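You operate a simulated robot arm through the tools that you are given. There is no shell and no other tool. Be economical: measure what you need, move in short steps, check, and stop when the job is done.

You are at the controls of a simulated two-armed robot. One attempt, no reset.

JOB
Take the yellow brush and put it on the top of the grey stand. Take the DN40 black ring from the top of the white table and put it on the top of the grey stand. Put the white cup on the left shelf. Put one of the black blocks from the lower shelf of the white table in the grey tray. Turn the number thirty-one grey switch to off. Put the small white cap on the top of the grey stand away on the gauge shelf. Open the meter lid. The order is free. Set down upright: yellow brush.

It is judged by the outcome, as a careful person would: the job done as asked, and still so three seconds after it is handed in. It fails if anything else is knocked over, pushed out of place, dropped, spilled or broken. Lids that push on must go on centred and level and be pressed home; caps that screw on are set level and turned clockwise until they are tight.

ROBOT AND FRAMES
Two 6-joint arms with two-finger parallel grippers on one trunk, on a base that drives. Base frame: it is fixed to the floor where the robot stands at the start and does not move with it; the origin is under the middle of the robot, x ahead of it, y to its left, z up; the surface under the hand at the start is at about z = 0.74. Lengths are in m, angles in rad, forces in N, time in s.
The left shoulder is at the start at [-0.089, 0.177, 0.806], the right one opposite. With the tool pointing down near the work surface each hand reaches from about 0.1 to 0.72 m from the robot's upright axis, wherever it stands, measured 20 degrees to its own side. Places, roughly: black block (5x8x5 cm) [0.3, -0.3, 0.3]; black ring [0.5, 0, 0.75]; gauge shelf (26x65 cm) [-4.28, 1.44, 0.74]; grey tray (49x29x9 cm) [0.3, 0.8, 0.8]; left shelf (15x34 cm) [-0.48, -3.38, 0.8]; meter lid [-0.5, 5.2, 1.5]; number thirty-one grey switch [0.5, 1.7, 1.3]; small white cap (3x3x3 cm) [0.6, -1.7, 0.8]; top of the grey stand [0.5, -1.9, 0.8]; white cup (7x7x7 cm) [0.3, 0.1, 0.8]; yellow brush (8x5x6 cm) [0.6, -0.1, 0.8]. Payload 1.57 kg a hand.
Tool frame (each hand has its own): the origin (TCP) lies between the finger pads and is the grasp point; the fingertips stand 0.03 m ahead of it; z points along the fingers, y is the line along which they close. The gripper opens to 0.08 m. The fingers are 0.017 m wide and 0.012 m thick; the gripper's body (0.04 by 0.082 m) begins 0.08 m behind the TCP.
Orientation is that of the tool frame in the base frame, as a unit quaternion [x, y, z, w]. With the fingers straight down and closing along the base's y, the tool's x points along the base's -x, its y along +y and its z along -z.

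CONTROLS
- The arms move only by the tool send_rows. It takes "left_commands", "right_commands" or both (then of equal length, played together; a hand with none holds still); each is a list of rows, each a list of 6 numbers: the shift along the tool's x, y, z in m, then the turn, a rotation vector about the tool's x, y, z in degrees. In form: [[x, y, z, wx, wy, wz], ...]. A call has 1 to 8 rows; each row is the pose to reach, as a shift and turn from the pose commanded when the call began, along the tool's axes at that moment. "left_fingers" and "right_fingers" are, for a hand that has rows, the finger opening in m, from 0 to 0.08, set as the call begins (left out, the last holds). Each row takes 0.2 s and may step no farther than 0.05 m and 0.15 rad from the row before; otherwise, or with a gripper value out of range, the whole call is refused. A pose out of reach is approached as far as the arm can. The call stops where the force on the tool passes 40 N (or 10 N more than at its start, if that is more) or the arm is blocked; 0.2 s more then pass. The fingers move at their own pace (about 0.072 m/s each) and stop on an object; they squeeze with about 27 N. The grip force told is the motor's: it shows also when the fingers shut on nothing. Time passes only in rows, and 0.2 s behind the last, so rows that repeat a pose let the fingers close. The reply holds the time, the measured pose of the TCP, the force on the tool along the base axes, the opening and the grip force, in the units named above and with some noise, with the torque about the TCP (base axes, N m) and any sound that the robot's microphone picked up.
- Cameras (640 x 400 px; columns grow to the right, rows downward): "scene" is now at [0.0139, 0.0326, 1.5078]; the picture's right is [0.51, -0.86, 0.00], its down [-0.77, -0.46, -0.44] and it looks along [0.38, 0.22, -0.90] (base axes); focal length 256 px, centre (320, 200). "left" rides on the left gripper at [0.072, 0.007, -0.122] in its tool frame; the picture's right is [-0.09, 1.00, 0.00], its down [-0.84, -0.08, -0.54] and it looks along [-0.54, -0.05, 0.84] (tool axes); focal length 238 px, centre (320, 200). "right" rides on the right gripper at [0.072, -0.007, -0.122] in its tool frame; the picture's right is [0.09, 1.00, 0.00], its down [-0.84, 0.08, -0.54] and it looks along [-0.54, 0.05, 0.84] (tool axes); focal length 238 px, centre (320, 200). There is no depth. A picture from a camera that has moved, and an enlarged one, comes with that camera's place and axes in the base frame and with its lens.
- capture(camera): a new picture of that camera. It takes no simulated time.
- move_column(by): slides the trunk up (or, below 0, down) by that many m; the arms and the scene camera ride with it, the base frame stays. It gives what a move gives, with no picture.
- base_move(legs): drives the robot by 1 to 6 legs, each [ahead, left, turn to the left] in m, m and rad, along the robot's own axes; the way and the turn of a leg run together, so that a leg with both is an arc; at most 1.5 m and 3.142 rad a leg. The arms and the cameras ride along, it lands a little off, and it stops where it bumps. It gives what a move gives.
- turn_head(pan, tilt): turns the head with the scene camera to pan (to the left, within 2.496 rad either way) and tilt (down, from -0.506 to 1.204), counted from straight ahead of the robot. It gives what a move gives.
- inspect(camera, box): a new picture of the part [left, top, right, bottom] of that camera's present view, enlarged. It takes no simulated time.
- close_job(): hands the job in; it is judged then, once.

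Work in short steps. Places have to be worked out from the pictures, the camera data and where the tool is seen: move nearer, look again, correct. Check each grasp and each placing, and mend what went wrong. You have 186 turns and 166 pictures in all, those below and enlarged ones among them. Open the grippers and draw the arms clear of the work before you hand the job in, unless the task says otherwise; then end with one line.

The tools are called after "Call:" by a JSON object that holds its "name" and its "arguments". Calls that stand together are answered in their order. send_rows: Moves the arms, as the interface text tells. Its arguments: {"type":"object","properties":{"left_commands":{"type":"array"},"left_fingers":{"type":"number"},"right_commands":{"type":"array"},"right_fingers":{"type":"number"}},"required":[]} The other tools are called the same way: move_column (by) slides the trunk up or down; base_move (legs) drives the base; turn_head (pan, tilt) turns the head that bears the scene camera; capture (camera) takes a picture; inspect (camera, box) takes an enlarged picture of a part of a camera's view; close_job () hands the job in.

At the start:

```text
time_s: 0.0
left_position: [0.3785, 0.3342, 1.086]
left_orientation: [0.0, 1.0, 0.0, 0.0]
left_ft_force: [0.1, 0.2, 0.0]
left_moment: [0.01, -0.02, -0.01]
left_finger_gap: 0.0802
left_gripper_force: 0.0
right_position: [0.5297, 0.0017, 1.0333]
right_orientation: [0.0, 1.0, 0.0, 0.0]
right_ft_force: [0.4, -0.7, 0.4]
right_moment: [0.02, 0.01, 0.0]
right_finger_gap: 0.0799
right_gripper_force: 0.1
trunk travel left (down, up): [-0.25, 0.078]
robot x, y, heading: [0.0017, 0.0017, 0.002]
head pan, tilt: [0.532, 1.117]
```

scene: 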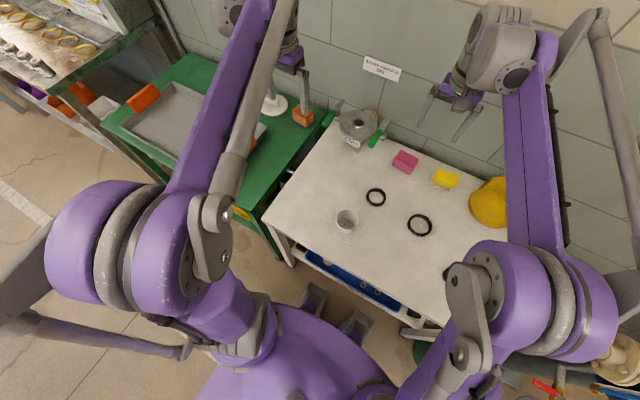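
right: 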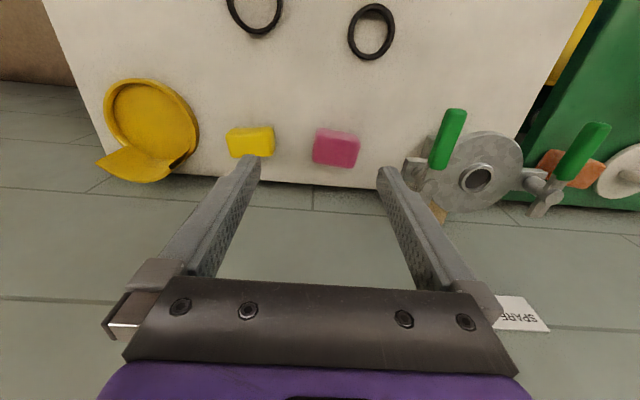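
left: 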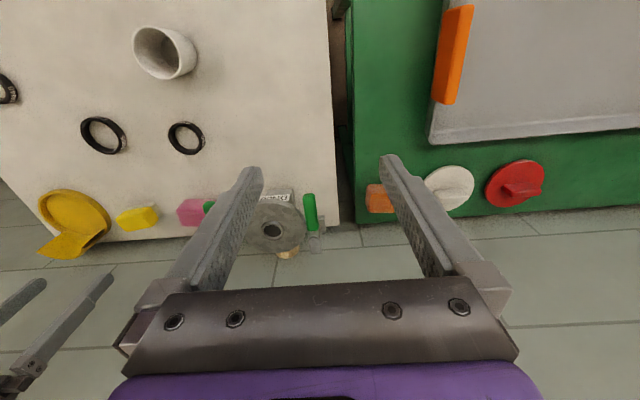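

I'll take closer looks at the table to identify the ring labels and the yellow brush.

Call:
{"name": "inspect", "arguments": {"camera": "scene", "box": [320, 130, 480, 250]}}

Call:
{"name": "inspect", "arguments": {"camera": "left", "box": [0, 0, 340, 260]}}

Call:
{"name": "inspect", "arguments": {"camera": "right", "box": [200, 0, 440, 180]}}

```text
3.33 times, centred on (400, 190) of scene
camera zoom: at [0.0139, 0.0326, 1.5078], right [0.51, -0.86, 0.0], down [-0.77, -0.46, -0.44], along [0.38, 0.22, -0.9], focal length 855 px, centre (53, 233)
```

zoom: 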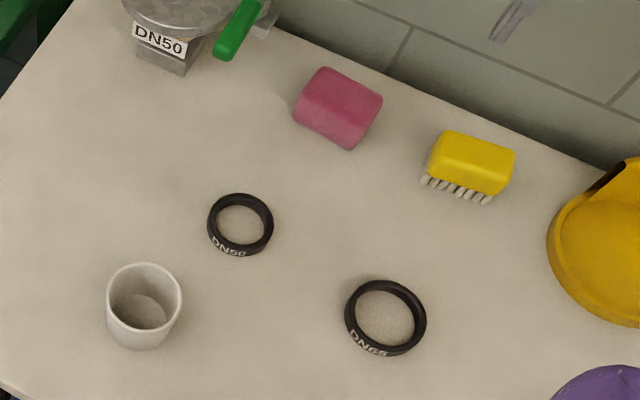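

```text
1.54 times, centred on (170, 130) of left
camera zoom: at [0.3078, 0.3395, 1.2103], right [0.09, 1.0, 0.0], down [0.84, -0.08, 0.54], along [0.54, -0.05, -0.84], focal length 367 px, centre (551, 308)
```

zoom: 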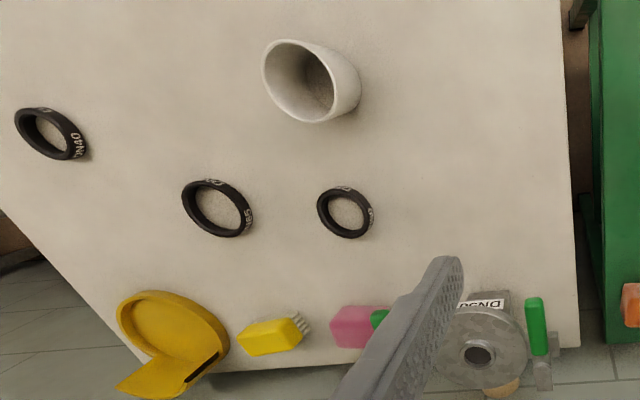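

```text
2.22 times, centred on (320, 90) of right
camera zoom: at [0.4575, -0.0036, 1.156], right [-0.09, 1.0, 0.0], down [0.84, 0.08, 0.54], along [0.54, 0.05, -0.84], focal length 530 px, centre (320, 444)
```

zoom: 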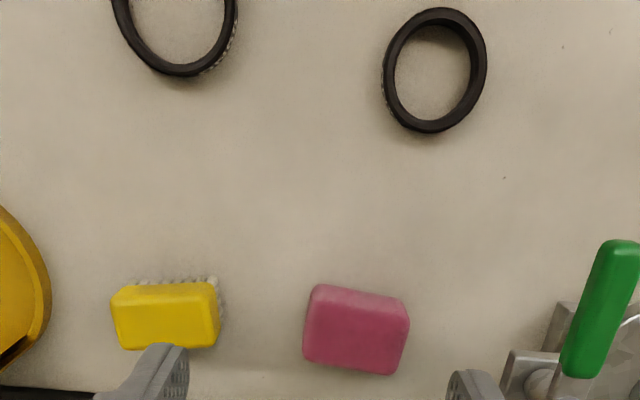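

The three rings read DN50, DN65 and, at about (0.32, -0.24), DN40. The brush stands bristles down near (0.59, -0.10), turned about 16°. I turn the right hand to close across it, moving above it at height.

Call:
{"name": "send_rows", "arguments": {"right_commands": [[-0.01, -0.015, 0, 0, 0, 8.2], [-0.02, -0.03, 0, 0, 0, 16.4], [-0.03, -0.045, 0, 0, 0, 24.6], [-0.04, -0.06, 0, 0, 0, 32.8], [-0.045, -0.075, 0, 0, 0, 41], [-0.05, -0.09, 0, 0, 0, 49.2], [-0.06, -0.1, 0, 0, 0, 57.4], [-0.06, -0.1, 0, 0, 0, 65.6]], "right_fingers": 0.08}}

Call:
{"name": "capture", "arguments": {"camera": "right"}}

Call:
{"name": "turn_head", "arguments": {"pan": -0.3, "tilt": 1.0}}

Call:
{"name": "capture", "arguments": {"camera": "scene"}}

```text
time_s: 1.8
left_position: [0.3791, 0.3341, 1.0881]
left_orientation: [0.0, 1.0, -0.001, 0.0]
left_ft_force: [0.2, -0.1, -0.3]
left_moment: [-0.02, -0.01, -0.02]
left_finger_gap: 0.08
left_gripper_force: 0.1
right_position: [0.5895, -0.0985, 1.0328]
right_orientation: [0.542, 0.84, 0.0, 0.0]
right_ft_force: [0.5, -0.2, 0.0]
right_moment: [0.01, 0.0, 0.05]
right_finger_gap: 0.08
right_gripper_force: 0.1
trunk travel left (down, up): [-0.25, 0.078]
robot x, y, heading: [0.0014, -0.002, -0.001]
head pan, tilt: [0.532, 1.117]
```

```text
159 pictures are left
camera right: at [0.5533, -0.0345, 1.1559], right [0.87, 0.49, 0.0], down [0.41, -0.73, 0.54], along [0.27, -0.47, -0.84], focal length 238 px, centre (320, 200)
```

right: 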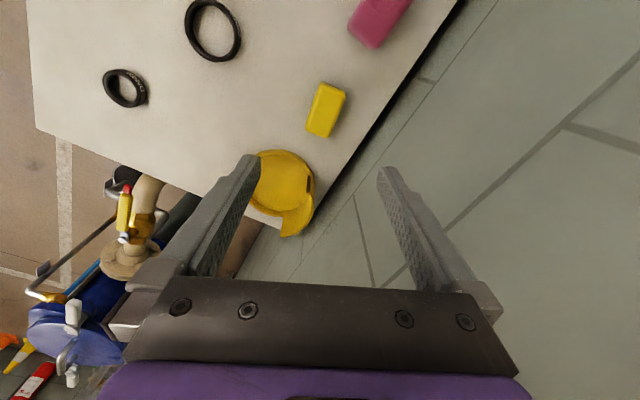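

```text
time_s: 3.0
left_position: [0.3793, 0.3336, 1.0859]
left_orientation: [0.0, 1.0, 0.0, 0.0]
left_ft_force: [0.9, -0.4, -0.4]
left_moment: [0.02, 0.02, 0.0]
left_finger_gap: 0.0802
left_gripper_force: 0.1
right_position: [0.5893, -0.0969, 1.0334]
right_orientation: [0.541, 0.841, 0.0, 0.0]
right_ft_force: [-0.4, -0.7, 0.2]
right_moment: [-0.04, -0.01, 0.02]
right_finger_gap: 0.08
right_gripper_force: 0.1
trunk travel left (down, up): [-0.25, 0.078]
robot x, y, heading: [0.0, 0.0026, -0.003]
head pan, tilt: [-0.3, 1.0]
```

```text
158 pictures are left
camera scene: at [0.0271, -0.0194, 1.5155], right [-0.29, -0.96, 0.0], down [-0.8, 0.25, -0.54], along [0.52, -0.16, -0.84], focal length 256 px, centre (320, 200)
```

scene: 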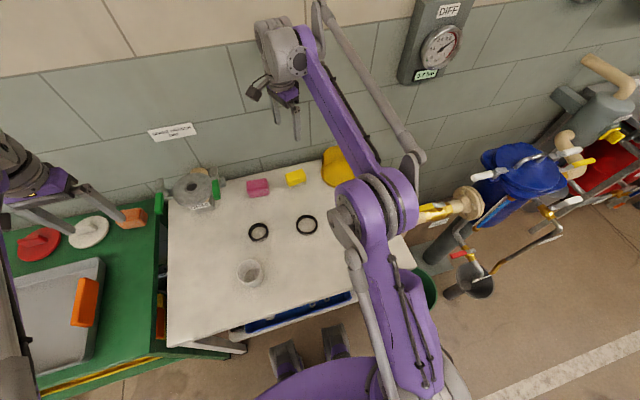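

The refined brush centre is about (0.598, -0.098), and 8.4° of turn remains. I lower to just above it and check.

Call:
{"name": "send_rows", "arguments": {"right_commands": [[-0.004, 0.007, 0.03, 0, 0, 8.4], [-0.004, 0.007, 0.075, 0, 0, 8.4], [-0.004, 0.007, 0.12, 0, 0, 8.4], [-0.004, 0.007, 0.165, 0, 0, 8.4]]}}

Call:
{"name": "capture", "arguments": {"camera": "right"}}

```text
time_s: 4.0
left_position: [0.3809, 0.3341, 1.0847]
left_orientation: [-0.001, 1.0, 0.0, 0.0]
left_ft_force: [0.7, 0.1, 0.5]
left_moment: [0.01, -0.03, -0.01]
left_finger_gap: 0.0798
left_gripper_force: 0.0
right_position: [0.597, -0.098, 0.8679]
right_orientation: [0.601, 0.799, 0.0, 0.0]
right_ft_force: [-0.3, -0.2, 0.2]
right_moment: [0.03, 0.0, -0.03]
right_finger_gap: 0.0796
right_gripper_force: 0.0
trunk travel left (down, up): [-0.25, 0.078]
robot x, y, heading: [0.0023, 0.0001, -0.0]
head pan, tilt: [-0.3, 1.0]
```

```text
157 pictures are left
camera right: at [0.5712, -0.0301, 0.99], right [0.93, 0.36, 0.0], down [0.3, -0.78, 0.54], along [0.2, -0.51, -0.84], focal length 238 px, centre (320, 200)
```

right: 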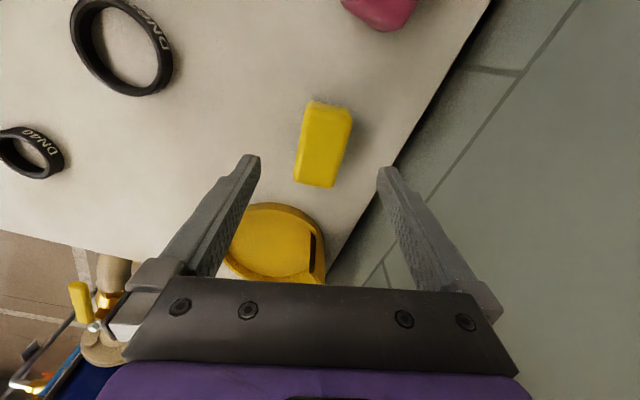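

The brush sits centred between the fingers, so I descend and close.

Call:
{"name": "send_rows", "arguments": {"right_commands": [[0.003, 0, 0.045, 0, 0, 0], [0.003, 0, 0.084, 0, 0, 0]]}}

Call:
{"name": "send_rows", "arguments": {"right_commands": [[0, 0, 0, 0, 0, 0], [0, 0, 0, 0, 0, 0], [0, 0, 0, 0, 0, 0]], "right_fingers": 0.03}}

Call:
{"name": "send_rows", "arguments": {"right_commands": [[0, 0, -0.04, 0, 0, 0], [0, 0, -0.085, 0, 0, 0], [0, 0, -0.13, 0, 0, 0]]}}

Call:
{"name": "capture", "arguments": {"camera": "right"}}

```text
time_s: 4.6
left_position: [0.3797, 0.3344, 1.086]
left_orientation: [0.0, 1.0, 0.001, 0.0]
left_ft_force: [0.5, -0.2, 1.1]
left_moment: [0.01, 0.02, 0.02]
left_finger_gap: 0.08
left_gripper_force: 0.1
right_position: [0.5964, -0.0972, 0.7848]
right_orientation: [0.602, 0.798, 0.0, 0.0]
right_ft_force: [-0.3, 1.1, -0.6]
right_moment: [-0.02, 0.0, 0.03]
right_finger_gap: 0.08
right_gripper_force: 0.2
trunk travel left (down, up): [-0.25, 0.078]
robot x, y, heading: [0.0004, -0.002, 0.002]
head pan, tilt: [-0.3, 1.0]
```

```text
time_s: 5.4
left_position: [0.38, 0.3342, 1.0863]
left_orientation: [0.0, 1.0, 0.0, -0.001]
left_ft_force: [0.5, -0.8, 0.5]
left_moment: [0.01, 0.01, 0.01]
left_finger_gap: 0.0801
left_gripper_force: 0.0
right_position: [0.595, -0.0956, 0.7846]
right_orientation: [0.602, 0.799, 0.0, 0.0]
right_ft_force: [0.2, 0.4, -0.2]
right_moment: [0.01, 0.01, 0.0]
right_finger_gap: 0.0419
right_gripper_force: 27.3
trunk travel left (down, up): [-0.25, 0.078]
robot x, y, heading: [0.0021, 0.0004, 0.0]
head pan, tilt: [-0.3, 1.0]
```

```text
time_s: 6.2
left_position: [0.3786, 0.3342, 1.0861]
left_orientation: [-0.001, 1.0, -0.001, 0.0]
left_ft_force: [0.5, -1.6, 0.0]
left_moment: [-0.02, -0.01, -0.01]
left_finger_gap: 0.0801
left_gripper_force: 0.0
right_position: [0.5959, -0.0953, 0.9135]
right_orientation: [0.602, 0.799, -0.001, 0.001]
right_ft_force: [-0.2, 0.5, 1.3]
right_moment: [-0.03, 0.0, 0.01]
right_finger_gap: 0.03
right_gripper_force: 0.2
trunk travel left (down, up): [-0.25, 0.078]
robot x, y, heading: [0.0007, 0.0006, 0.005]
head pan, tilt: [-0.3, 1.0]
```

```text
156 pictures are left
camera right: at [0.5696, -0.0274, 1.0373], right [0.93, 0.36, 0.0], down [0.3, -0.78, 0.54], along [0.2, -0.51, -0.84], focal length 238 px, centre (320, 200)
```

right: 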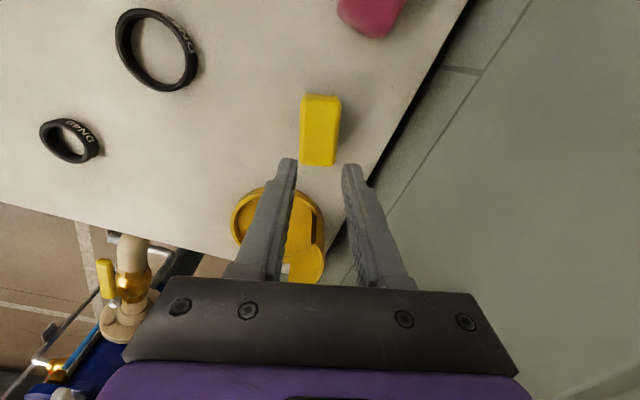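

The fingers closed at 42 mm but slipped off, so the brush must be lower than I assumed (top at about 0.77). It hasn't moved. I look at it from closer to the side before regripping lower.

Call:
{"name": "inspect", "arguments": {"camera": "scene", "box": [230, 130, 390, 230]}}

Call:
{"name": "inspect", "arguments": {"camera": "right", "box": [240, 60, 400, 200]}}

```text
4.00 times, centred on (310, 180) of scene
camera zoom: at [0.0266, -0.0194, 1.5155], right [-0.3, -0.96, 0.0], down [-0.8, 0.25, -0.54], along [0.52, -0.16, -0.84], focal length 1026 px, centre (360, 280)
```

zoom: 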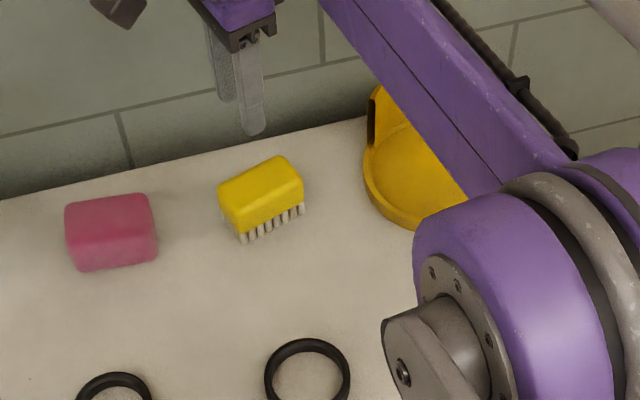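

```text
2.86 times, centred on (320, 130) of right
camera zoom: at [0.5696, -0.0274, 1.0373], right [0.93, 0.36, 0.0], down [0.3, -0.78, 0.54], along [0.2, -0.51, -0.84], focal length 681 px, centre (320, 400)
```

zoom: 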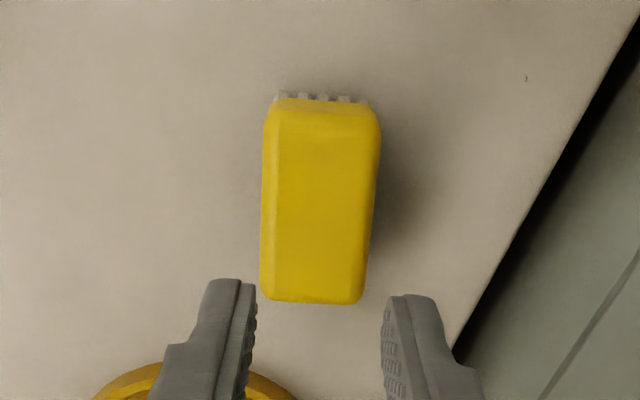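

The yellow body is only about 2 cm thick with its top near 0.778, so I open again, go lower (tips just above the table) and regrip.

Call:
{"name": "send_rows", "arguments": {"right_commands": [[-0.007, 0.001, 0, 0, 0, 0], [-0.007, 0.001, 0, 0, 0, 0], [-0.007, 0.001, 0.045, 0, 0, 0], [-0.007, 0.001, 0.09, 0, 0, 0], [-0.007, 0.001, 0.125, 0, 0, 0], [-0.007, 0.001, 0.139, 0, 0, 0]], "right_fingers": 0.08}}

Call:
{"name": "send_rows", "arguments": {"right_commands": [[0, 0, 0, 0, 0, 0], [0, 0, 0, 0, 0, 0], [0, 0, 0, 0, 0, 0], [0, 0, 0, 0, 0, 0]], "right_fingers": 0.0}}

Call:
{"name": "send_rows", "arguments": {"right_commands": [[0, 0, -0.02, 0, 0, 0], [0, 0, -0.04, 0, 0, 0], [0, 0, -0.06, 0, 0, 0], [0, 0, -0.1, 0, 0, 0]]}}

Call:
{"name": "capture", "arguments": {"camera": "right"}}

```text
time_s: 7.6
left_position: [0.378, 0.3352, 1.0863]
left_orientation: [0.0, 1.0, 0.0, 0.0]
left_ft_force: [0.4, 0.3, -0.8]
left_moment: [0.01, 0.0, -0.02]
left_finger_gap: 0.0798
left_gripper_force: 0.1
right_position: [0.6003, -0.1022, 0.7766]
right_orientation: [0.602, 0.799, 0.0, 0.0]
right_ft_force: [0.3, 1.0, -0.4]
right_moment: [0.0, 0.03, 0.01]
right_finger_gap: 0.0798
right_gripper_force: 0.0
trunk travel left (down, up): [-0.25, 0.078]
robot x, y, heading: [0.0014, 0.0017, 0.003]
head pan, tilt: [-0.3, 1.0]
```

```text
time_s: 8.6
left_position: [0.3802, 0.3335, 1.0865]
left_orientation: [0.0, 1.0, 0.0, 0.0]
left_ft_force: [-0.2, 0.3, 0.2]
left_moment: [0.0, -0.01, -0.01]
left_finger_gap: 0.0801
left_gripper_force: 0.0
right_position: [0.5985, -0.102, 0.7761]
right_orientation: [0.602, 0.799, 0.0, 0.0]
right_ft_force: [-0.9, 0.3, 0.7]
right_moment: [0.0, 0.01, -0.02]
right_finger_gap: 0.0417
right_gripper_force: 26.8
trunk travel left (down, up): [-0.25, 0.078]
robot x, y, heading: [0.0001, -0.0011, -0.0]
head pan, tilt: [-0.3, 1.0]
```

```text
time_s: 9.6
left_position: [0.3789, 0.334, 1.0877]
left_orientation: [0.0, 1.0, 0.0, -0.001]
left_ft_force: [0.5, 0.4, 1.0]
left_moment: [0.02, -0.01, -0.02]
left_finger_gap: 0.08
left_gripper_force: 0.0
right_position: [0.5991, -0.1029, 0.8761]
right_orientation: [0.602, 0.799, 0.0, 0.0]
right_ft_force: [-0.4, -0.4, 0.1]
right_moment: [0.04, -0.03, 0.01]
right_finger_gap: 0.0417
right_gripper_force: 27.2
trunk travel left (down, up): [-0.25, 0.078]
robot x, y, heading: [0.0022, 0.004, -0.004]
head pan, tilt: [-0.3, 1.0]
```

```text
153 pictures are left
camera right: at [0.5727, -0.0351, 0.9987], right [0.93, 0.36, 0.0], down [0.3, -0.78, 0.54], along [0.2, -0.51, -0.84], focal length 238 px, centre (320, 200)
```

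right: 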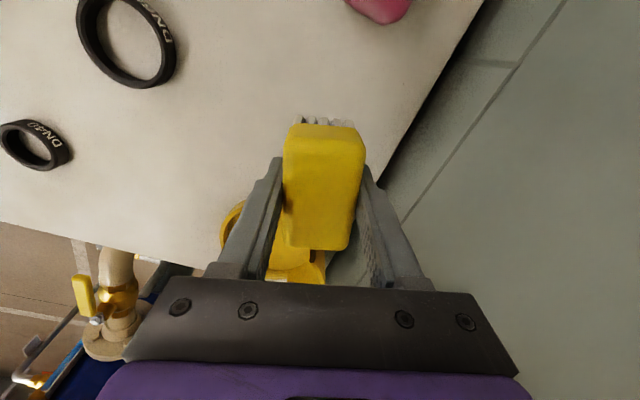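

Brush is held (41.7 mm, 27 N). I raise and pull in the right hand, then shift the robot right by 0.3 m so the left hand can take the DN40 ring.

Call:
{"name": "send_rows", "arguments": {"right_commands": [[0, 0, -0.05, 0, 0, 0], [0, 0, -0.1, 0, 0, 0], [-0.02, -0.035, -0.12, 0, 0, 0], [-0.04, -0.075, -0.14, 0, 0, 0], [-0.06, -0.115, -0.15, 0, 0, 0], [-0.08, -0.15, -0.15, 0, 0, 0], [-0.1, -0.186, -0.15, 0, 0, 0]]}}

Call:
{"name": "turn_head", "arguments": {"pan": -1.3, "tilt": 0.7}}

Call:
{"name": "capture", "arguments": {"camera": "scene"}}

```text
time_s: 11.2
left_position: [0.3789, 0.3338, 1.0868]
left_orientation: [0.001, 1.0, 0.001, 0.0]
left_ft_force: [0.4, -0.7, 0.2]
left_moment: [-0.01, 0.02, -0.02]
left_finger_gap: 0.0799
left_gripper_force: 0.1
right_position: [0.4471, -0.2512, 1.0252]
right_orientation: [0.602, 0.798, 0.0, 0.0]
right_ft_force: [0.1, -1.7, -1.2]
right_moment: [0.0, 0.01, -0.02]
right_finger_gap: 0.0415
right_gripper_force: 27.0
trunk travel left (down, up): [-0.25, 0.078]
robot x, y, heading: [0.002, 0.0031, 0.002]
head pan, tilt: [-0.3, 1.0]
```

```text
time_s: 12.4
left_position: [0.3792, 0.3333, 1.0858]
left_orientation: [0.0, 1.0, 0.0, 0.001]
left_ft_force: [-0.6, 0.4, 0.0]
left_moment: [0.01, 0.0, 0.01]
left_finger_gap: 0.08
left_gripper_force: 0.0
right_position: [0.4483, -0.2504, 1.0252]
right_orientation: [0.602, 0.798, 0.001, 0.001]
right_ft_force: [-1.0, -0.2, -0.8]
right_moment: [0.02, 0.0, 0.03]
right_finger_gap: 0.0414
right_gripper_force: 27.4
trunk travel left (down, up): [-0.25, 0.078]
robot x, y, heading: [0.0007, 0.0013, -0.001]
head pan, tilt: [-1.3, 0.7]
```

```text
152 pictures are left
camera scene: at [-0.0166, -0.0808, 1.5389], right [-0.96, -0.27, 0.0], down [-0.17, 0.62, -0.76], along [0.2, -0.74, -0.64], focal length 256 px, centre (320, 200)
```

scene: 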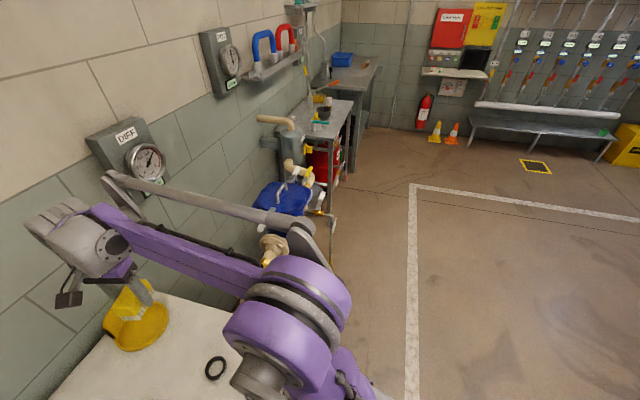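

Floor in front is clear and the ring is confirmed at about (0.317, -0.237). I drive 0.3 m right.

Call:
{"name": "base_move", "arguments": {"legs": [[-0.02, -0.3, 0]]}}

Call:
{"name": "capture", "arguments": {"camera": "left"}}

```text
time_s: 14.7
left_position: [0.3627, 0.172, 1.0854]
left_orientation: [-0.002, 1.0, 0.0, 0.0]
left_ft_force: [-0.2, 0.1, -0.2]
left_moment: [-0.01, 0.01, 0.03]
left_finger_gap: 0.0797
left_gripper_force: 0.1
right_position: [0.4333, -0.4143, 1.0264]
right_orientation: [0.6, 0.8, 0.0, 0.001]
right_ft_force: [-0.2, 0.0, -0.3]
right_moment: [0.0, -0.02, 0.01]
right_finger_gap: 0.0416
right_gripper_force: 26.3
trunk travel left (down, up): [-0.25, 0.078]
robot x, y, heading: [-0.0179, -0.1654, 0.007]
head pan, tilt: [-1.3, 0.7]
stopped in leg 1: the robot was blocked; the commanded pose is now the measured one
```

```text
151 pictures are left
camera left: at [0.291, 0.1773, 1.2101], right [0.09, 1.0, 0.0], down [0.84, -0.07, 0.54], along [0.54, -0.05, -0.84], focal length 238 px, centre (320, 200)
```

left: 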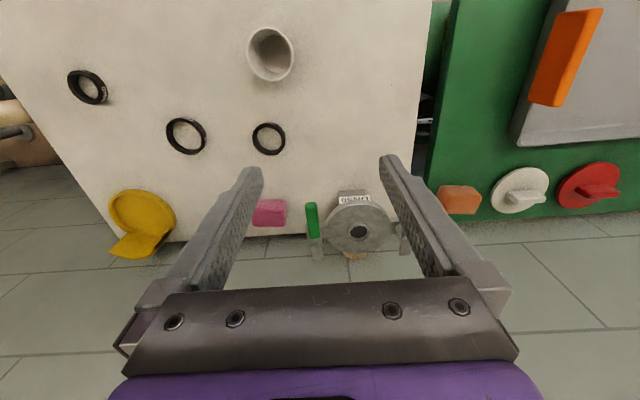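

The base was blocked after 0.165 m; I look down to see by what.

Call:
{"name": "turn_head", "arguments": {"pan": -0.9, "tilt": 1.2}}

Call:
{"name": "capture", "arguments": {"camera": "scene"}}

```text
time_s: 15.7
left_position: [0.3632, 0.171, 1.0871]
left_orientation: [-0.001, 1.0, 0.0, 0.0]
left_ft_force: [0.4, 0.6, -0.4]
left_moment: [-0.02, 0.01, 0.04]
left_finger_gap: 0.0798
left_gripper_force: 0.1
right_position: [0.4331, -0.4119, 1.0255]
right_orientation: [0.6, 0.8, 0.001, 0.0]
right_ft_force: [0.4, 0.1, 0.0]
right_moment: [0.0, 0.02, -0.01]
right_finger_gap: 0.0415
right_gripper_force: 26.6
trunk travel left (down, up): [-0.25, 0.078]
robot x, y, heading: [-0.0152, -0.1638, 0.002]
head pan, tilt: [-0.901, 1.201]
```

```text
150 pictures are left
camera scene: at [-0.02, -0.2072, 1.503], right [-0.78, -0.62, 0.0], down [-0.58, 0.73, -0.36], along [0.23, -0.28, -0.93], focal length 256 px, centre (320, 200)
```

scene: 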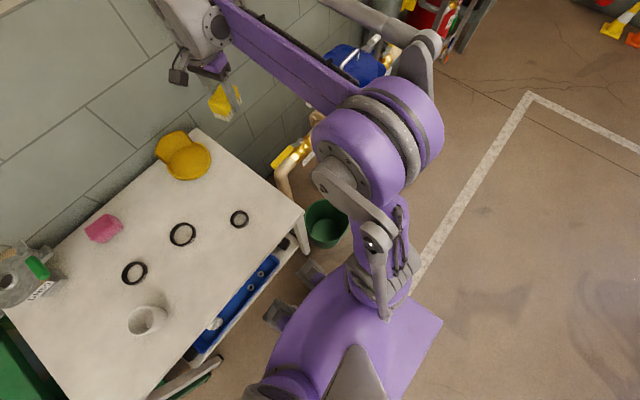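

It seems the base met the green bin at the right; nothing looks displaced. I back off a little and reach for the ring with the left hand from here.

Call:
{"name": "base_move", "arguments": {"legs": [[-0.06, 0.02, 0]]}}

Call:
{"name": "send_rows", "arguments": {"left_commands": [[0, -0.045, 0, 0, 0, 0], [0, -0.09, 0, 0, 0, 0], [0, -0.135, 0, 0, 0, 0], [0, -0.18, 0.02, 0, 0, 0], [0, -0.225, 0.04, 0, 0, 0], [0, -0.27, 0.06, 0, 0, 0], [0, -0.315, 0.08, 0, 0, 0], [0, -0.355, 0.1, 0, 0, 0]], "left_fingers": 0.08}}

Call:
{"name": "capture", "arguments": {"camera": "left"}}

Call:
{"name": "capture", "arguments": {"camera": "scene"}}

```text
time_s: 16.6
left_position: [0.3035, 0.1899, 1.087]
left_orientation: [-0.001, 1.0, 0.0, 0.0]
left_ft_force: [-0.8, 0.8, -0.6]
left_moment: [-0.01, -0.04, 0.04]
left_finger_gap: 0.0798
left_gripper_force: 0.1
right_position: [0.3741, -0.3931, 1.0258]
right_orientation: [0.6, 0.8, 0.0, 0.0]
right_ft_force: [-0.6, 0.7, -1.2]
right_moment: [-0.01, -0.04, 0.02]
right_finger_gap: 0.0416
right_gripper_force: 27.4
trunk travel left (down, up): [-0.25, 0.078]
robot x, y, heading: [-0.0764, -0.145, 0.006]
head pan, tilt: [-0.901, 1.201]
```

```text
time_s: 18.4
left_position: [0.305, -0.1668, 0.9868]
left_orientation: [-0.001, 1.0, 0.001, -0.001]
left_ft_force: [0.7, -0.2, -0.5]
left_moment: [0.04, 0.02, -0.01]
left_finger_gap: 0.0801
left_gripper_force: 0.2
right_position: [0.3754, -0.3955, 1.0251]
right_orientation: [0.601, 0.799, -0.001, 0.0]
right_ft_force: [-0.2, 1.1, -1.6]
right_moment: [-0.02, 0.01, -0.04]
right_finger_gap: 0.0413
right_gripper_force: 27.0
trunk travel left (down, up): [-0.25, 0.078]
robot x, y, heading: [-0.0736, -0.1466, 0.005]
head pan, tilt: [-0.901, 1.201]
```

```text
149 pictures are left
camera left: at [0.2342, -0.1606, 1.1101], right [0.09, 1.0, 0.0], down [0.84, -0.07, 0.54], along [0.54, -0.05, -0.84], focal length 238 px, centre (320, 200)
```

left: 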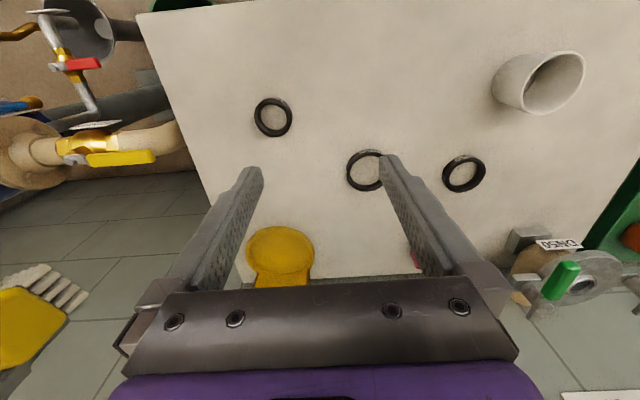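

```text
148 pictures are left
camera scene: at [-0.0789, -0.1886, 1.5029], right [-0.78, -0.62, 0.0], down [-0.58, 0.73, -0.36], along [0.23, -0.28, -0.93], focal length 256 px, centre (320, 200)
```

scene: 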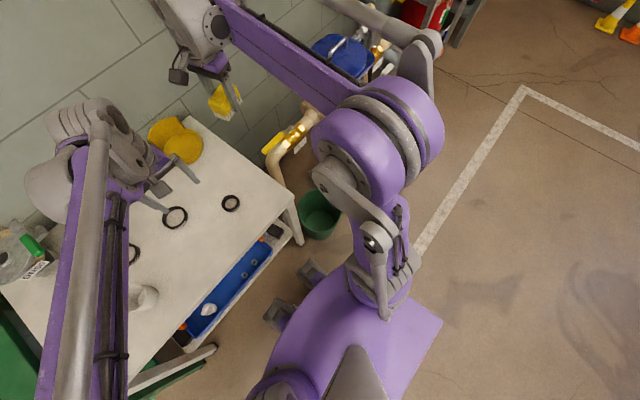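

DN40 ring is at (0.314, -0.239), about 6 cm across. I move above it, then check before going down.

Call:
{"name": "send_rows", "arguments": {"left_commands": [[-0.005, -0.04, 0.03, 0, 0, 0], [-0.009, -0.072, 0.07, 0, 0, 0], [-0.009, -0.072, 0.115, 0, 0, 0], [-0.009, -0.072, 0.15, 0, 0, 0]]}}

Call:
{"name": "capture", "arguments": {"camera": "left"}}

```text
refused: row 1 steps farther than a row can; nothing moved
```

```text
147 pictures are left
camera left: at [0.2342, -0.1606, 1.1101], right [0.09, 1.0, 0.0], down [0.84, -0.07, 0.54], along [0.54, -0.05, -0.84], focal length 238 px, centre (320, 200)
```

left: 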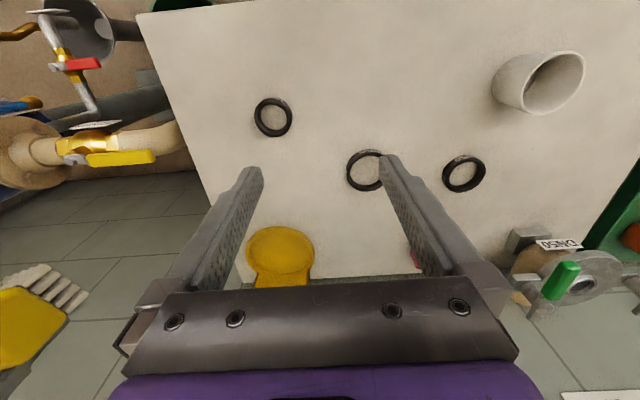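

The first row was exactly at the step limit; I split it.

Call:
{"name": "send_rows", "arguments": {"left_commands": [[-0.005, -0.036, 0.02, 0, 0, 0], [-0.009, -0.072, 0.04, 0, 0, 0], [-0.009, -0.072, 0.08, 0, 0, 0], [-0.009, -0.072, 0.12, 0, 0, 0], [-0.009, -0.072, 0.15, 0, 0, 0]]}}

Call:
{"name": "capture", "arguments": {"camera": "left"}}

```text
time_s: 19.6
left_position: [0.314, -0.2348, 0.8355]
left_orientation: [-0.002, 1.0, 0.001, 0.0]
left_ft_force: [0.1, 0.5, -0.5]
left_moment: [0.0, 0.02, -0.01]
left_finger_gap: 0.0801
left_gripper_force: 0.1
right_position: [0.3734, -0.3944, 1.0244]
right_orientation: [0.601, 0.799, -0.001, 0.0]
right_ft_force: [-0.5, -0.9, -0.5]
right_moment: [0.01, 0.02, 0.01]
right_finger_gap: 0.0416
right_gripper_force: 26.7
trunk travel left (down, up): [-0.25, 0.078]
robot x, y, heading: [-0.0735, -0.1455, 0.004]
head pan, tilt: [-0.901, 1.201]
```

```text
146 pictures are left
camera left: at [0.2426, -0.2303, 0.9595], right [0.09, 1.0, 0.0], down [0.84, -0.08, 0.54], along [0.54, -0.05, -0.84], focal length 238 px, centre (320, 200)
```

left: 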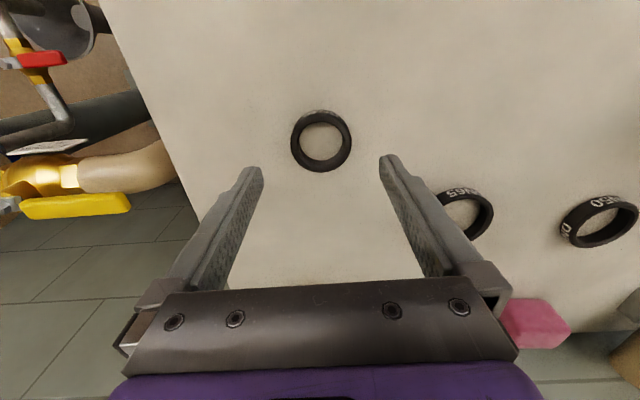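

Well centred. Descend and close.

Call:
{"name": "send_rows", "arguments": {"left_commands": [[0, -0.001, 0.035, 0, 0, 0], [0, -0.001, 0.061, 0, 0, 0]]}}

Call:
{"name": "send_rows", "arguments": {"left_commands": [[0, 0, 0, 0, 0, 0], [0, 0, 0, 0, 0, 0], [0, 0, 0, 0, 0, 0]], "left_fingers": 0.0}}

Call:
{"name": "send_rows", "arguments": {"left_commands": [[0, 0, -0.03, 0, 0, 0], [0, 0, -0.07, 0, 0, 0], [0, 0, -0.11, 0, 0, 0], [0, 0, -0.15, 0, 0, 0]]}}

Call:
{"name": "capture", "arguments": {"camera": "left"}}

```text
time_s: 20.2
left_position: [0.3144, -0.238, 0.7747]
left_orientation: [-0.002, 1.0, 0.0, 0.0]
left_ft_force: [0.3, 0.0, 0.1]
left_moment: [-0.04, 0.0, 0.01]
left_finger_gap: 0.0802
left_gripper_force: 0.1
right_position: [0.3747, -0.3935, 1.0256]
right_orientation: [0.6, 0.8, 0.0, 0.0]
right_ft_force: [-0.7, 0.4, -1.5]
right_moment: [-0.04, 0.01, 0.01]
right_finger_gap: 0.0418
right_gripper_force: 27.1
trunk travel left (down, up): [-0.25, 0.078]
robot x, y, heading: [-0.0791, -0.1415, 0.005]
head pan, tilt: [-0.901, 1.201]
```

```text
time_s: 21.1
left_position: [0.3134, -0.2371, 0.7755]
left_orientation: [-0.002, 1.0, 0.0, 0.0]
left_ft_force: [-1.0, -0.5, 1.6]
left_moment: [0.02, 0.01, 0.0]
left_finger_gap: 0.0487
left_gripper_force: 26.8
right_position: [0.3752, -0.3941, 1.0251]
right_orientation: [0.6, 0.8, 0.0, 0.0]
right_ft_force: [0.4, 0.3, -1.1]
right_moment: [0.0, 0.02, -0.01]
right_finger_gap: 0.0416
right_gripper_force: 26.8
trunk travel left (down, up): [-0.25, 0.078]
robot x, y, heading: [-0.0734, -0.1424, 0.005]
head pan, tilt: [-0.901, 1.201]
```

```text
time_s: 22.1
left_position: [0.315, -0.2372, 0.9261]
left_orientation: [-0.001, 1.0, 0.0, 0.0]
left_ft_force: [-0.2, 0.0, 0.1]
left_moment: [0.0, 0.01, 0.0]
left_finger_gap: 0.0488
left_gripper_force: 27.5
right_position: [0.3739, -0.3946, 1.0271]
right_orientation: [0.6, 0.8, 0.001, 0.001]
right_ft_force: [-1.1, -0.8, -1.1]
right_moment: [0.02, 0.0, 0.02]
right_finger_gap: 0.0414
right_gripper_force: 27.4
trunk travel left (down, up): [-0.25, 0.078]
robot x, y, heading: [-0.0762, -0.145, 0.003]
head pan, tilt: [-0.901, 1.201]
```

```text
145 pictures are left
camera left: at [0.2424, -0.2328, 1.0502], right [0.09, 1.0, 0.0], down [0.84, -0.08, 0.54], along [0.54, -0.05, -0.84], focal length 238 px, centre (320, 200)
```

left: 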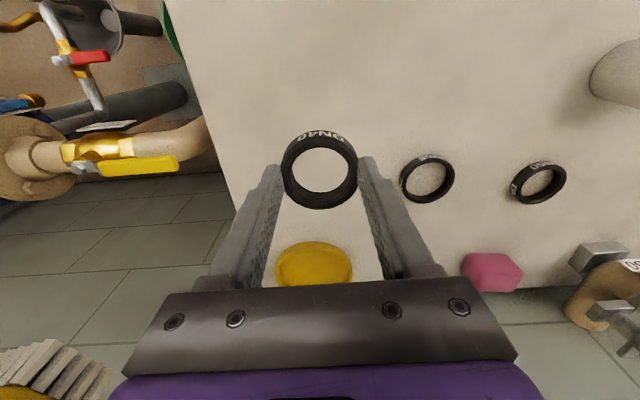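

Ring held (48.8 mm). I raise the left hand back to its side, then back up and drive to the right toward the stand.

Call:
{"name": "send_rows", "arguments": {"left_commands": [[0, 0, -0.05, 0, 0, 0], [0, 0.03, -0.09, 0, 0, 0], [0, 0.075, -0.1, 0, 0, 0], [0, 0.12, -0.1, 0, 0, 0], [0, 0.165, -0.1, 0, 0, 0], [0, 0.21, -0.1, 0, 0, 0], [0, 0.255, -0.1, 0, 0, 0]]}}

Call:
{"name": "base_move", "arguments": {"legs": [[-0.45, 0, 0], [0, -1.5, 0]]}}

Call:
{"name": "turn_head", "arguments": {"pan": -0.4, "tilt": 0.6}}

Call:
{"name": "capture", "arguments": {"camera": "scene"}}

```text
time_s: 23.6
left_position: [0.3148, 0.0198, 1.0266]
left_orientation: [-0.001, 1.0, 0.0, 0.0]
left_ft_force: [-0.6, -0.3, -0.1]
left_moment: [-0.04, -0.02, 0.0]
left_finger_gap: 0.0489
left_gripper_force: 27.4
right_position: [0.3745, -0.394, 1.0258]
right_orientation: [0.601, 0.8, 0.0, 0.0]
right_ft_force: [-0.9, -0.6, -0.4]
right_moment: [0.02, -0.01, 0.0]
right_finger_gap: 0.0413
right_gripper_force: 26.9
trunk travel left (down, up): [-0.25, 0.078]
robot x, y, heading: [-0.075, -0.1378, 0.003]
head pan, tilt: [-0.901, 1.201]
```

```text
time_s: 39.2
left_position: [-0.135, -1.4825, 1.0249]
left_orientation: [0.002, 1.0, 0.0, 0.0]
left_ft_force: [1.3, 0.4, -1.0]
left_moment: [0.0, 0.0, 0.03]
left_finger_gap: 0.0486
left_gripper_force: 27.5
right_position: [-0.0758, -1.8945, 1.0251]
right_orientation: [0.602, 0.798, 0.0, 0.0]
right_ft_force: [0.1, 0.8, -1.3]
right_moment: [-0.03, 0.02, 0.01]
right_finger_gap: 0.0418
right_gripper_force: 26.7
trunk travel left (down, up): [-0.25, 0.078]
robot x, y, heading: [-0.5265, -1.6449, 0.002]
head pan, tilt: [-0.901, 1.201]
```

```text
time_s: 40.2
left_position: [-0.1327, -1.4829, 1.0256]
left_orientation: [0.001, 1.0, 0.001, 0.0]
left_ft_force: [-0.2, 0.1, -0.3]
left_moment: [0.0, 0.0, -0.03]
left_finger_gap: 0.0487
left_gripper_force: 26.9
right_position: [-0.076, -1.8946, 1.0248]
right_orientation: [0.603, 0.798, -0.001, 0.0]
right_ft_force: [0.0, 0.1, -0.8]
right_moment: [0.01, -0.01, -0.01]
right_finger_gap: 0.0413
right_gripper_force: 26.9
trunk travel left (down, up): [-0.25, 0.078]
robot x, y, heading: [-0.5237, -1.6461, -0.0]
head pan, tilt: [-0.4, 0.6]
```

```text
144 pictures are left
camera scene: at [-0.482, -1.6769, 1.5475], right [-0.39, -0.92, 0.0], down [-0.52, 0.22, -0.82], along [0.76, -0.32, -0.57], focal length 256 px, centre (320, 200)
```

scene: 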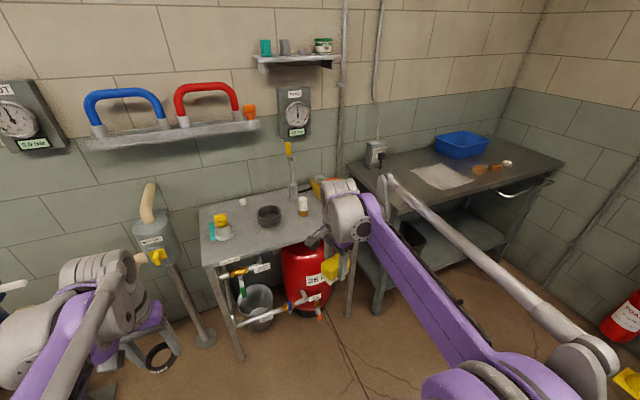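

The grey stand is ahead with several things on it; I zoom in.

Call:
{"name": "inspect", "arguments": {"camera": "scene", "box": [190, 130, 350, 270]}}

```text
2.86 times, centred on (270, 200) of scene
camera zoom: at [-0.482, -1.6769, 1.5475], right [-0.39, -0.92, 0.0], down [-0.52, 0.22, -0.82], along [0.76, -0.32, -0.57], focal length 733 px, centre (463, 200)
```

zoom: 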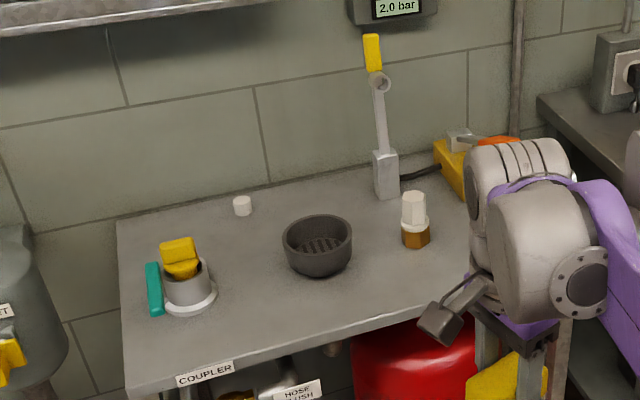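

The cap is at about (0.65, -1.73) and the stand spans x 0.29–0.69 at z≈0.8. The front strip is free, so the brush goes at (0.36, -1.92) and the ring at (0.35, -1.74). I drive nearer.

Call:
{"name": "base_move", "arguments": {"legs": [[0, -0.165, 0], [0.42, 0, 0]]}}

Call:
{"name": "turn_head", "arguments": {"pan": -0.05, "tilt": 1.0}}

Call:
{"name": "capture", "arguments": {"camera": "scene"}}

Call:
{"name": "capture", "arguments": {"camera": "left"}}

Call:
{"name": "capture", "arguments": {"camera": "right"}}

```text
time_s: 44.5
left_position: [0.2882, -1.6477, 1.026]
left_orientation: [0.003, 1.0, 0.0, 0.0]
left_ft_force: [0.6, -0.1, -0.2]
left_moment: [-0.03, 0.02, 0.01]
left_finger_gap: 0.0485
left_gripper_force: 26.7
right_position: [0.3451, -2.0603, 1.0253]
right_orientation: [0.603, 0.798, 0.001, 0.0]
right_ft_force: [-0.1, 0.8, -0.4]
right_moment: [0.02, 0.01, -0.02]
right_finger_gap: 0.0416
right_gripper_force: 26.6
trunk travel left (down, up): [-0.25, 0.078]
robot x, y, heading: [-0.1012, -1.8086, -0.004]
head pan, tilt: [-0.4, 0.6]
```

```text
time_s: 45.4
left_position: [0.2878, -1.6486, 1.0261]
left_orientation: [0.002, 1.0, 0.0, 0.0]
left_ft_force: [0.0, -0.6, 0.6]
left_moment: [0.0, -0.02, 0.0]
left_finger_gap: 0.0484
left_gripper_force: 26.7
right_position: [0.3459, -2.0594, 1.0251]
right_orientation: [0.603, 0.798, 0.0, 0.0]
right_ft_force: [-0.6, -0.8, -1.2]
right_moment: [0.01, 0.04, 0.01]
right_finger_gap: 0.0415
right_gripper_force: 26.2
trunk travel left (down, up): [-0.25, 0.078]
robot x, y, heading: [-0.1016, -1.8099, -0.003]
head pan, tilt: [-0.051, 1.0]
```

```text
142 pictures are left
camera scene: at [-0.0718, -1.8109, 1.5156], right [-0.05, -1.0, 0.0], down [-0.84, 0.05, -0.54], along [0.54, -0.03, -0.84], focal length 256 px, centre (320, 200)
```

scene: 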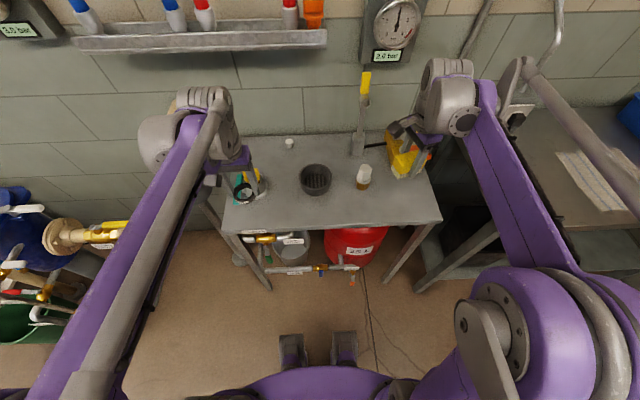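

```text
141 pictures are left
camera left: at [0.2161, -1.642, 1.1492], right [0.1, 1.0, 0.0], down [0.84, -0.08, 0.54], along [0.54, -0.05, -0.84], focal length 238 px, centre (320, 200)
```

left: 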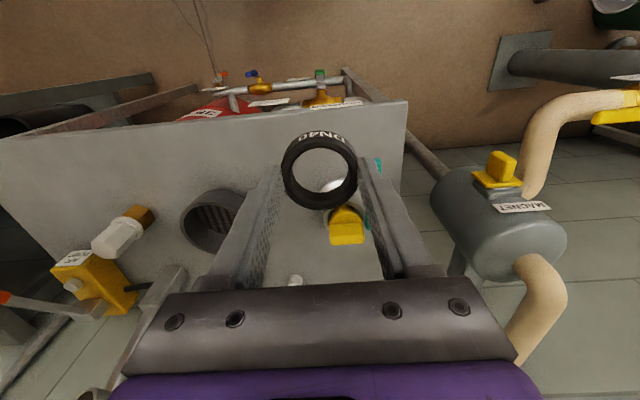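

```text
140 pictures are left
camera right: at [0.3196, -1.9917, 1.1475], right [0.93, 0.36, 0.0], down [0.3, -0.78, 0.54], along [0.2, -0.51, -0.84], focal length 238 px, centre (320, 200)
```

right: 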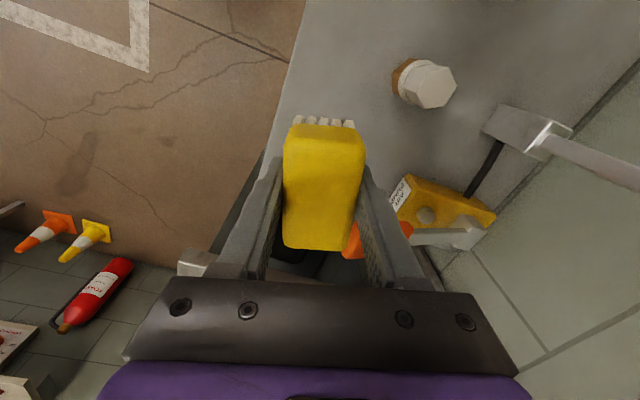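

Stand top is about z 0.77 with its front edge at x≈0.30. I move the right hand over (0.37, -1.92), lowering part way.

Call:
{"name": "send_rows", "arguments": {"right_commands": [[0.03, 0.015, 0, 0, 0, 0], [0.06, 0.03, 0, 0, 0, 0], [0.09, 0.045, 0.015, 0, 0, 0], [0.128, 0.062, 0.03, 0, 0, 0], [0.128, 0.062, 0.07, 0, 0, 0], [0.128, 0.062, 0.11, 0, 0, 0], [0.128, 0.062, 0.15, 0, 0, 0], [0.128, 0.062, 0.18, 0, 0, 0]]}}

Call:
{"name": "capture", "arguments": {"camera": "right"}}

Call:
{"name": "capture", "arguments": {"camera": "scene"}}

```text
time_s: 47.2
left_position: [0.2884, -1.647, 1.0245]
left_orientation: [0.002, 1.0, 0.0, 0.0]
left_ft_force: [0.1, -0.1, -0.8]
left_moment: [0.02, 0.01, -0.02]
left_finger_gap: 0.0486
left_gripper_force: 26.5
right_position: [0.3706, -1.9204, 0.8452]
right_orientation: [0.603, 0.798, 0.0, 0.0]
right_ft_force: [1.0, -1.1, -0.4]
right_moment: [0.01, 0.0, 0.05]
right_finger_gap: 0.0417
right_gripper_force: 26.6
trunk travel left (down, up): [-0.25, 0.078]
robot x, y, heading: [-0.0999, -1.8072, -0.008]
head pan, tilt: [-0.051, 1.0]
```

```text
139 pictures are left
camera right: at [0.3446, -1.8518, 0.9675], right [0.93, 0.36, 0.0], down [0.3, -0.78, 0.54], along [0.19, -0.51, -0.84], focal length 238 px, centre (320, 200)
```

right: 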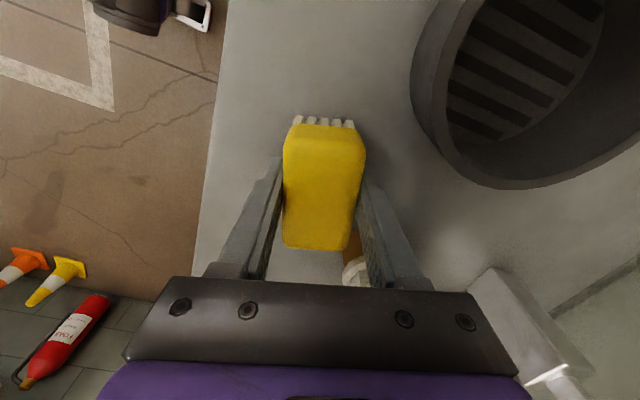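

```text
138 pictures are left
camera scene: at [-0.0712, -1.8109, 1.5155], right [-0.05, -1.0, 0.0], down [-0.84, 0.05, -0.54], along [0.54, -0.03, -0.84], focal length 256 px, centre (320, 200)
```

scene: 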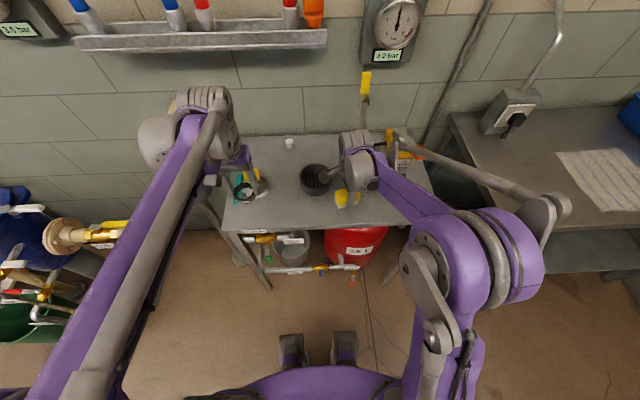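

Clear spot. I lower in small steps watching force.

Call:
{"name": "send_rows", "arguments": {"right_commands": [[0, 0, 0.02, 0, 0, 0], [0, 0, 0.03, 0, 0, 0], [0, 0, 0.036, 0, 0, 0], [0, 0, 0.036, 0, 0, 0]]}}

Call:
{"name": "inspect", "arguments": {"camera": "right", "box": [220, 80, 420, 260]}}

```text
time_s: 47.6
left_position: [0.2873, -1.6479, 1.0254]
left_orientation: [0.002, 1.0, 0.0, 0.001]
left_ft_force: [0.7, 0.2, -0.5]
left_moment: [0.01, 0.02, 0.04]
left_finger_gap: 0.0487
left_gripper_force: 26.7
right_position: [0.3697, -1.9208, 0.8298]
right_orientation: [0.603, 0.798, 0.0, 0.001]
right_ft_force: [-3.1, 0.6, 26.0]
right_moment: [-0.17, 0.25, -0.05]
right_finger_gap: 0.0416
right_gripper_force: 27.3
trunk travel left (down, up): [-0.25, 0.078]
robot x, y, heading: [-0.1007, -1.8081, 0.001]
head pan, tilt: [-0.051, 1.0]
stopped in row 2 (right hand): the force on the tool passed its limit at 88 N (the readings are from after the stop); the commanded pose is now the measured one
```

```text
2.22 times, centred on (320, 170) of right
camera zoom: at [0.3439, -1.8517, 0.952], right [0.93, 0.36, 0.0], down [0.3, -0.78, 0.54], along [0.19, -0.51, -0.84], focal length 530 px, centre (320, 267)
```

zoom: 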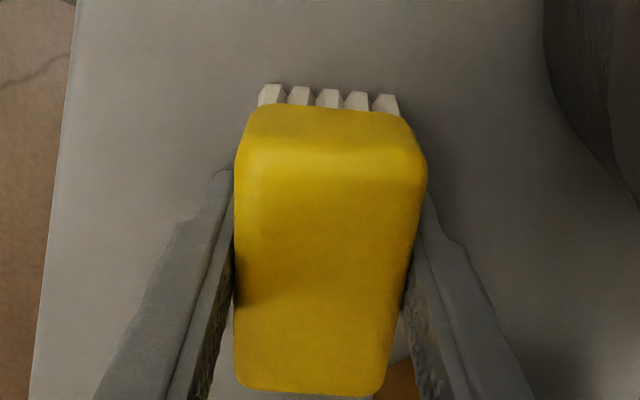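

Contact at TCP 0.830, so the stand top is about 0.793. I ease off slightly and release.

Call:
{"name": "send_rows", "arguments": {"right_commands": [[0, 0, -0.002, 0, 0, 0], [0, 0, -0.002, 0, 0, 0]]}}

Call:
{"name": "send_rows", "arguments": {"right_commands": [[0, 0, 0, 0, 0, 0], [0, 0, 0, 0, 0, 0], [0, 0, 0, 0, 0, 0]], "right_fingers": 0.065}}

Call:
{"name": "send_rows", "arguments": {"right_commands": [[0, 0, -0.04, 0, 0, 0], [0, 0, -0.08, 0, 0, 0], [0, 0, -0.12, 0, 0, 0]]}}

Call:
{"name": "capture", "arguments": {"camera": "right"}}

```text
time_s: 48.2
left_position: [0.2878, -1.6474, 1.0256]
left_orientation: [0.002, 1.0, 0.0, 0.0]
left_ft_force: [0.3, -0.2, 0.2]
left_moment: [0.01, -0.01, -0.02]
left_finger_gap: 0.0485
left_gripper_force: 26.8
right_position: [0.3709, -1.9206, 0.8301]
right_orientation: [0.604, 0.797, -0.001, 0.0]
right_ft_force: [-3.0, 0.0, 5.7]
right_moment: [-0.05, 0.11, -0.03]
right_finger_gap: 0.0417
right_gripper_force: 27.0
trunk travel left (down, up): [-0.25, 0.078]
robot x, y, heading: [-0.1005, -1.8102, -0.005]
head pan, tilt: [-0.051, 1.0]
```

```text
time_s: 49.0
left_position: [0.2885, -1.6467, 1.0261]
left_orientation: [0.002, 1.0, 0.0, 0.0]
left_ft_force: [0.1, -0.6, -0.8]
left_moment: [-0.01, -0.01, 0.01]
left_finger_gap: 0.0488
left_gripper_force: 27.1
right_position: [0.3712, -1.921, 0.8311]
right_orientation: [0.603, 0.798, 0.0, 0.0]
right_ft_force: [0.3, 0.4, 0.1]
right_moment: [0.0, 0.02, 0.01]
right_finger_gap: 0.0633
right_gripper_force: 0.1
trunk travel left (down, up): [-0.25, 0.078]
robot x, y, heading: [-0.0987, -1.809, -0.007]
head pan, tilt: [-0.051, 1.0]
```

```text
time_s: 49.8
left_position: [0.2883, -1.6467, 1.0258]
left_orientation: [0.002, 1.0, 0.0, 0.0]
left_ft_force: [0.3, 0.1, 0.2]
left_moment: [0.02, 0.0, -0.03]
left_finger_gap: 0.0488
left_gripper_force: 26.9
right_position: [0.3704, -1.9194, 0.95]
right_orientation: [0.603, 0.797, 0.0, 0.001]
right_ft_force: [0.2, -0.2, 0.2]
right_moment: [-0.01, 0.0, -0.01]
right_finger_gap: 0.065
right_gripper_force: 0.0
trunk travel left (down, up): [-0.25, 0.078]
robot x, y, heading: [-0.0979, -1.806, -0.006]
head pan, tilt: [-0.051, 1.0]
```

```text
136 pictures are left
camera right: at [0.3446, -1.8507, 1.0727], right [0.93, 0.36, 0.0], down [0.3, -0.78, 0.54], along [0.2, -0.51, -0.84], focal length 238 px, centre (320, 200)
```

right: 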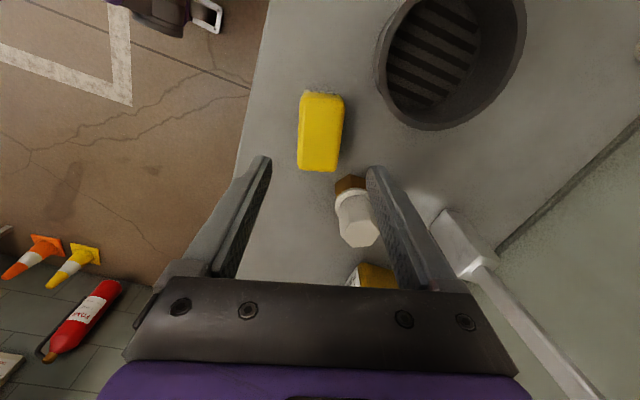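

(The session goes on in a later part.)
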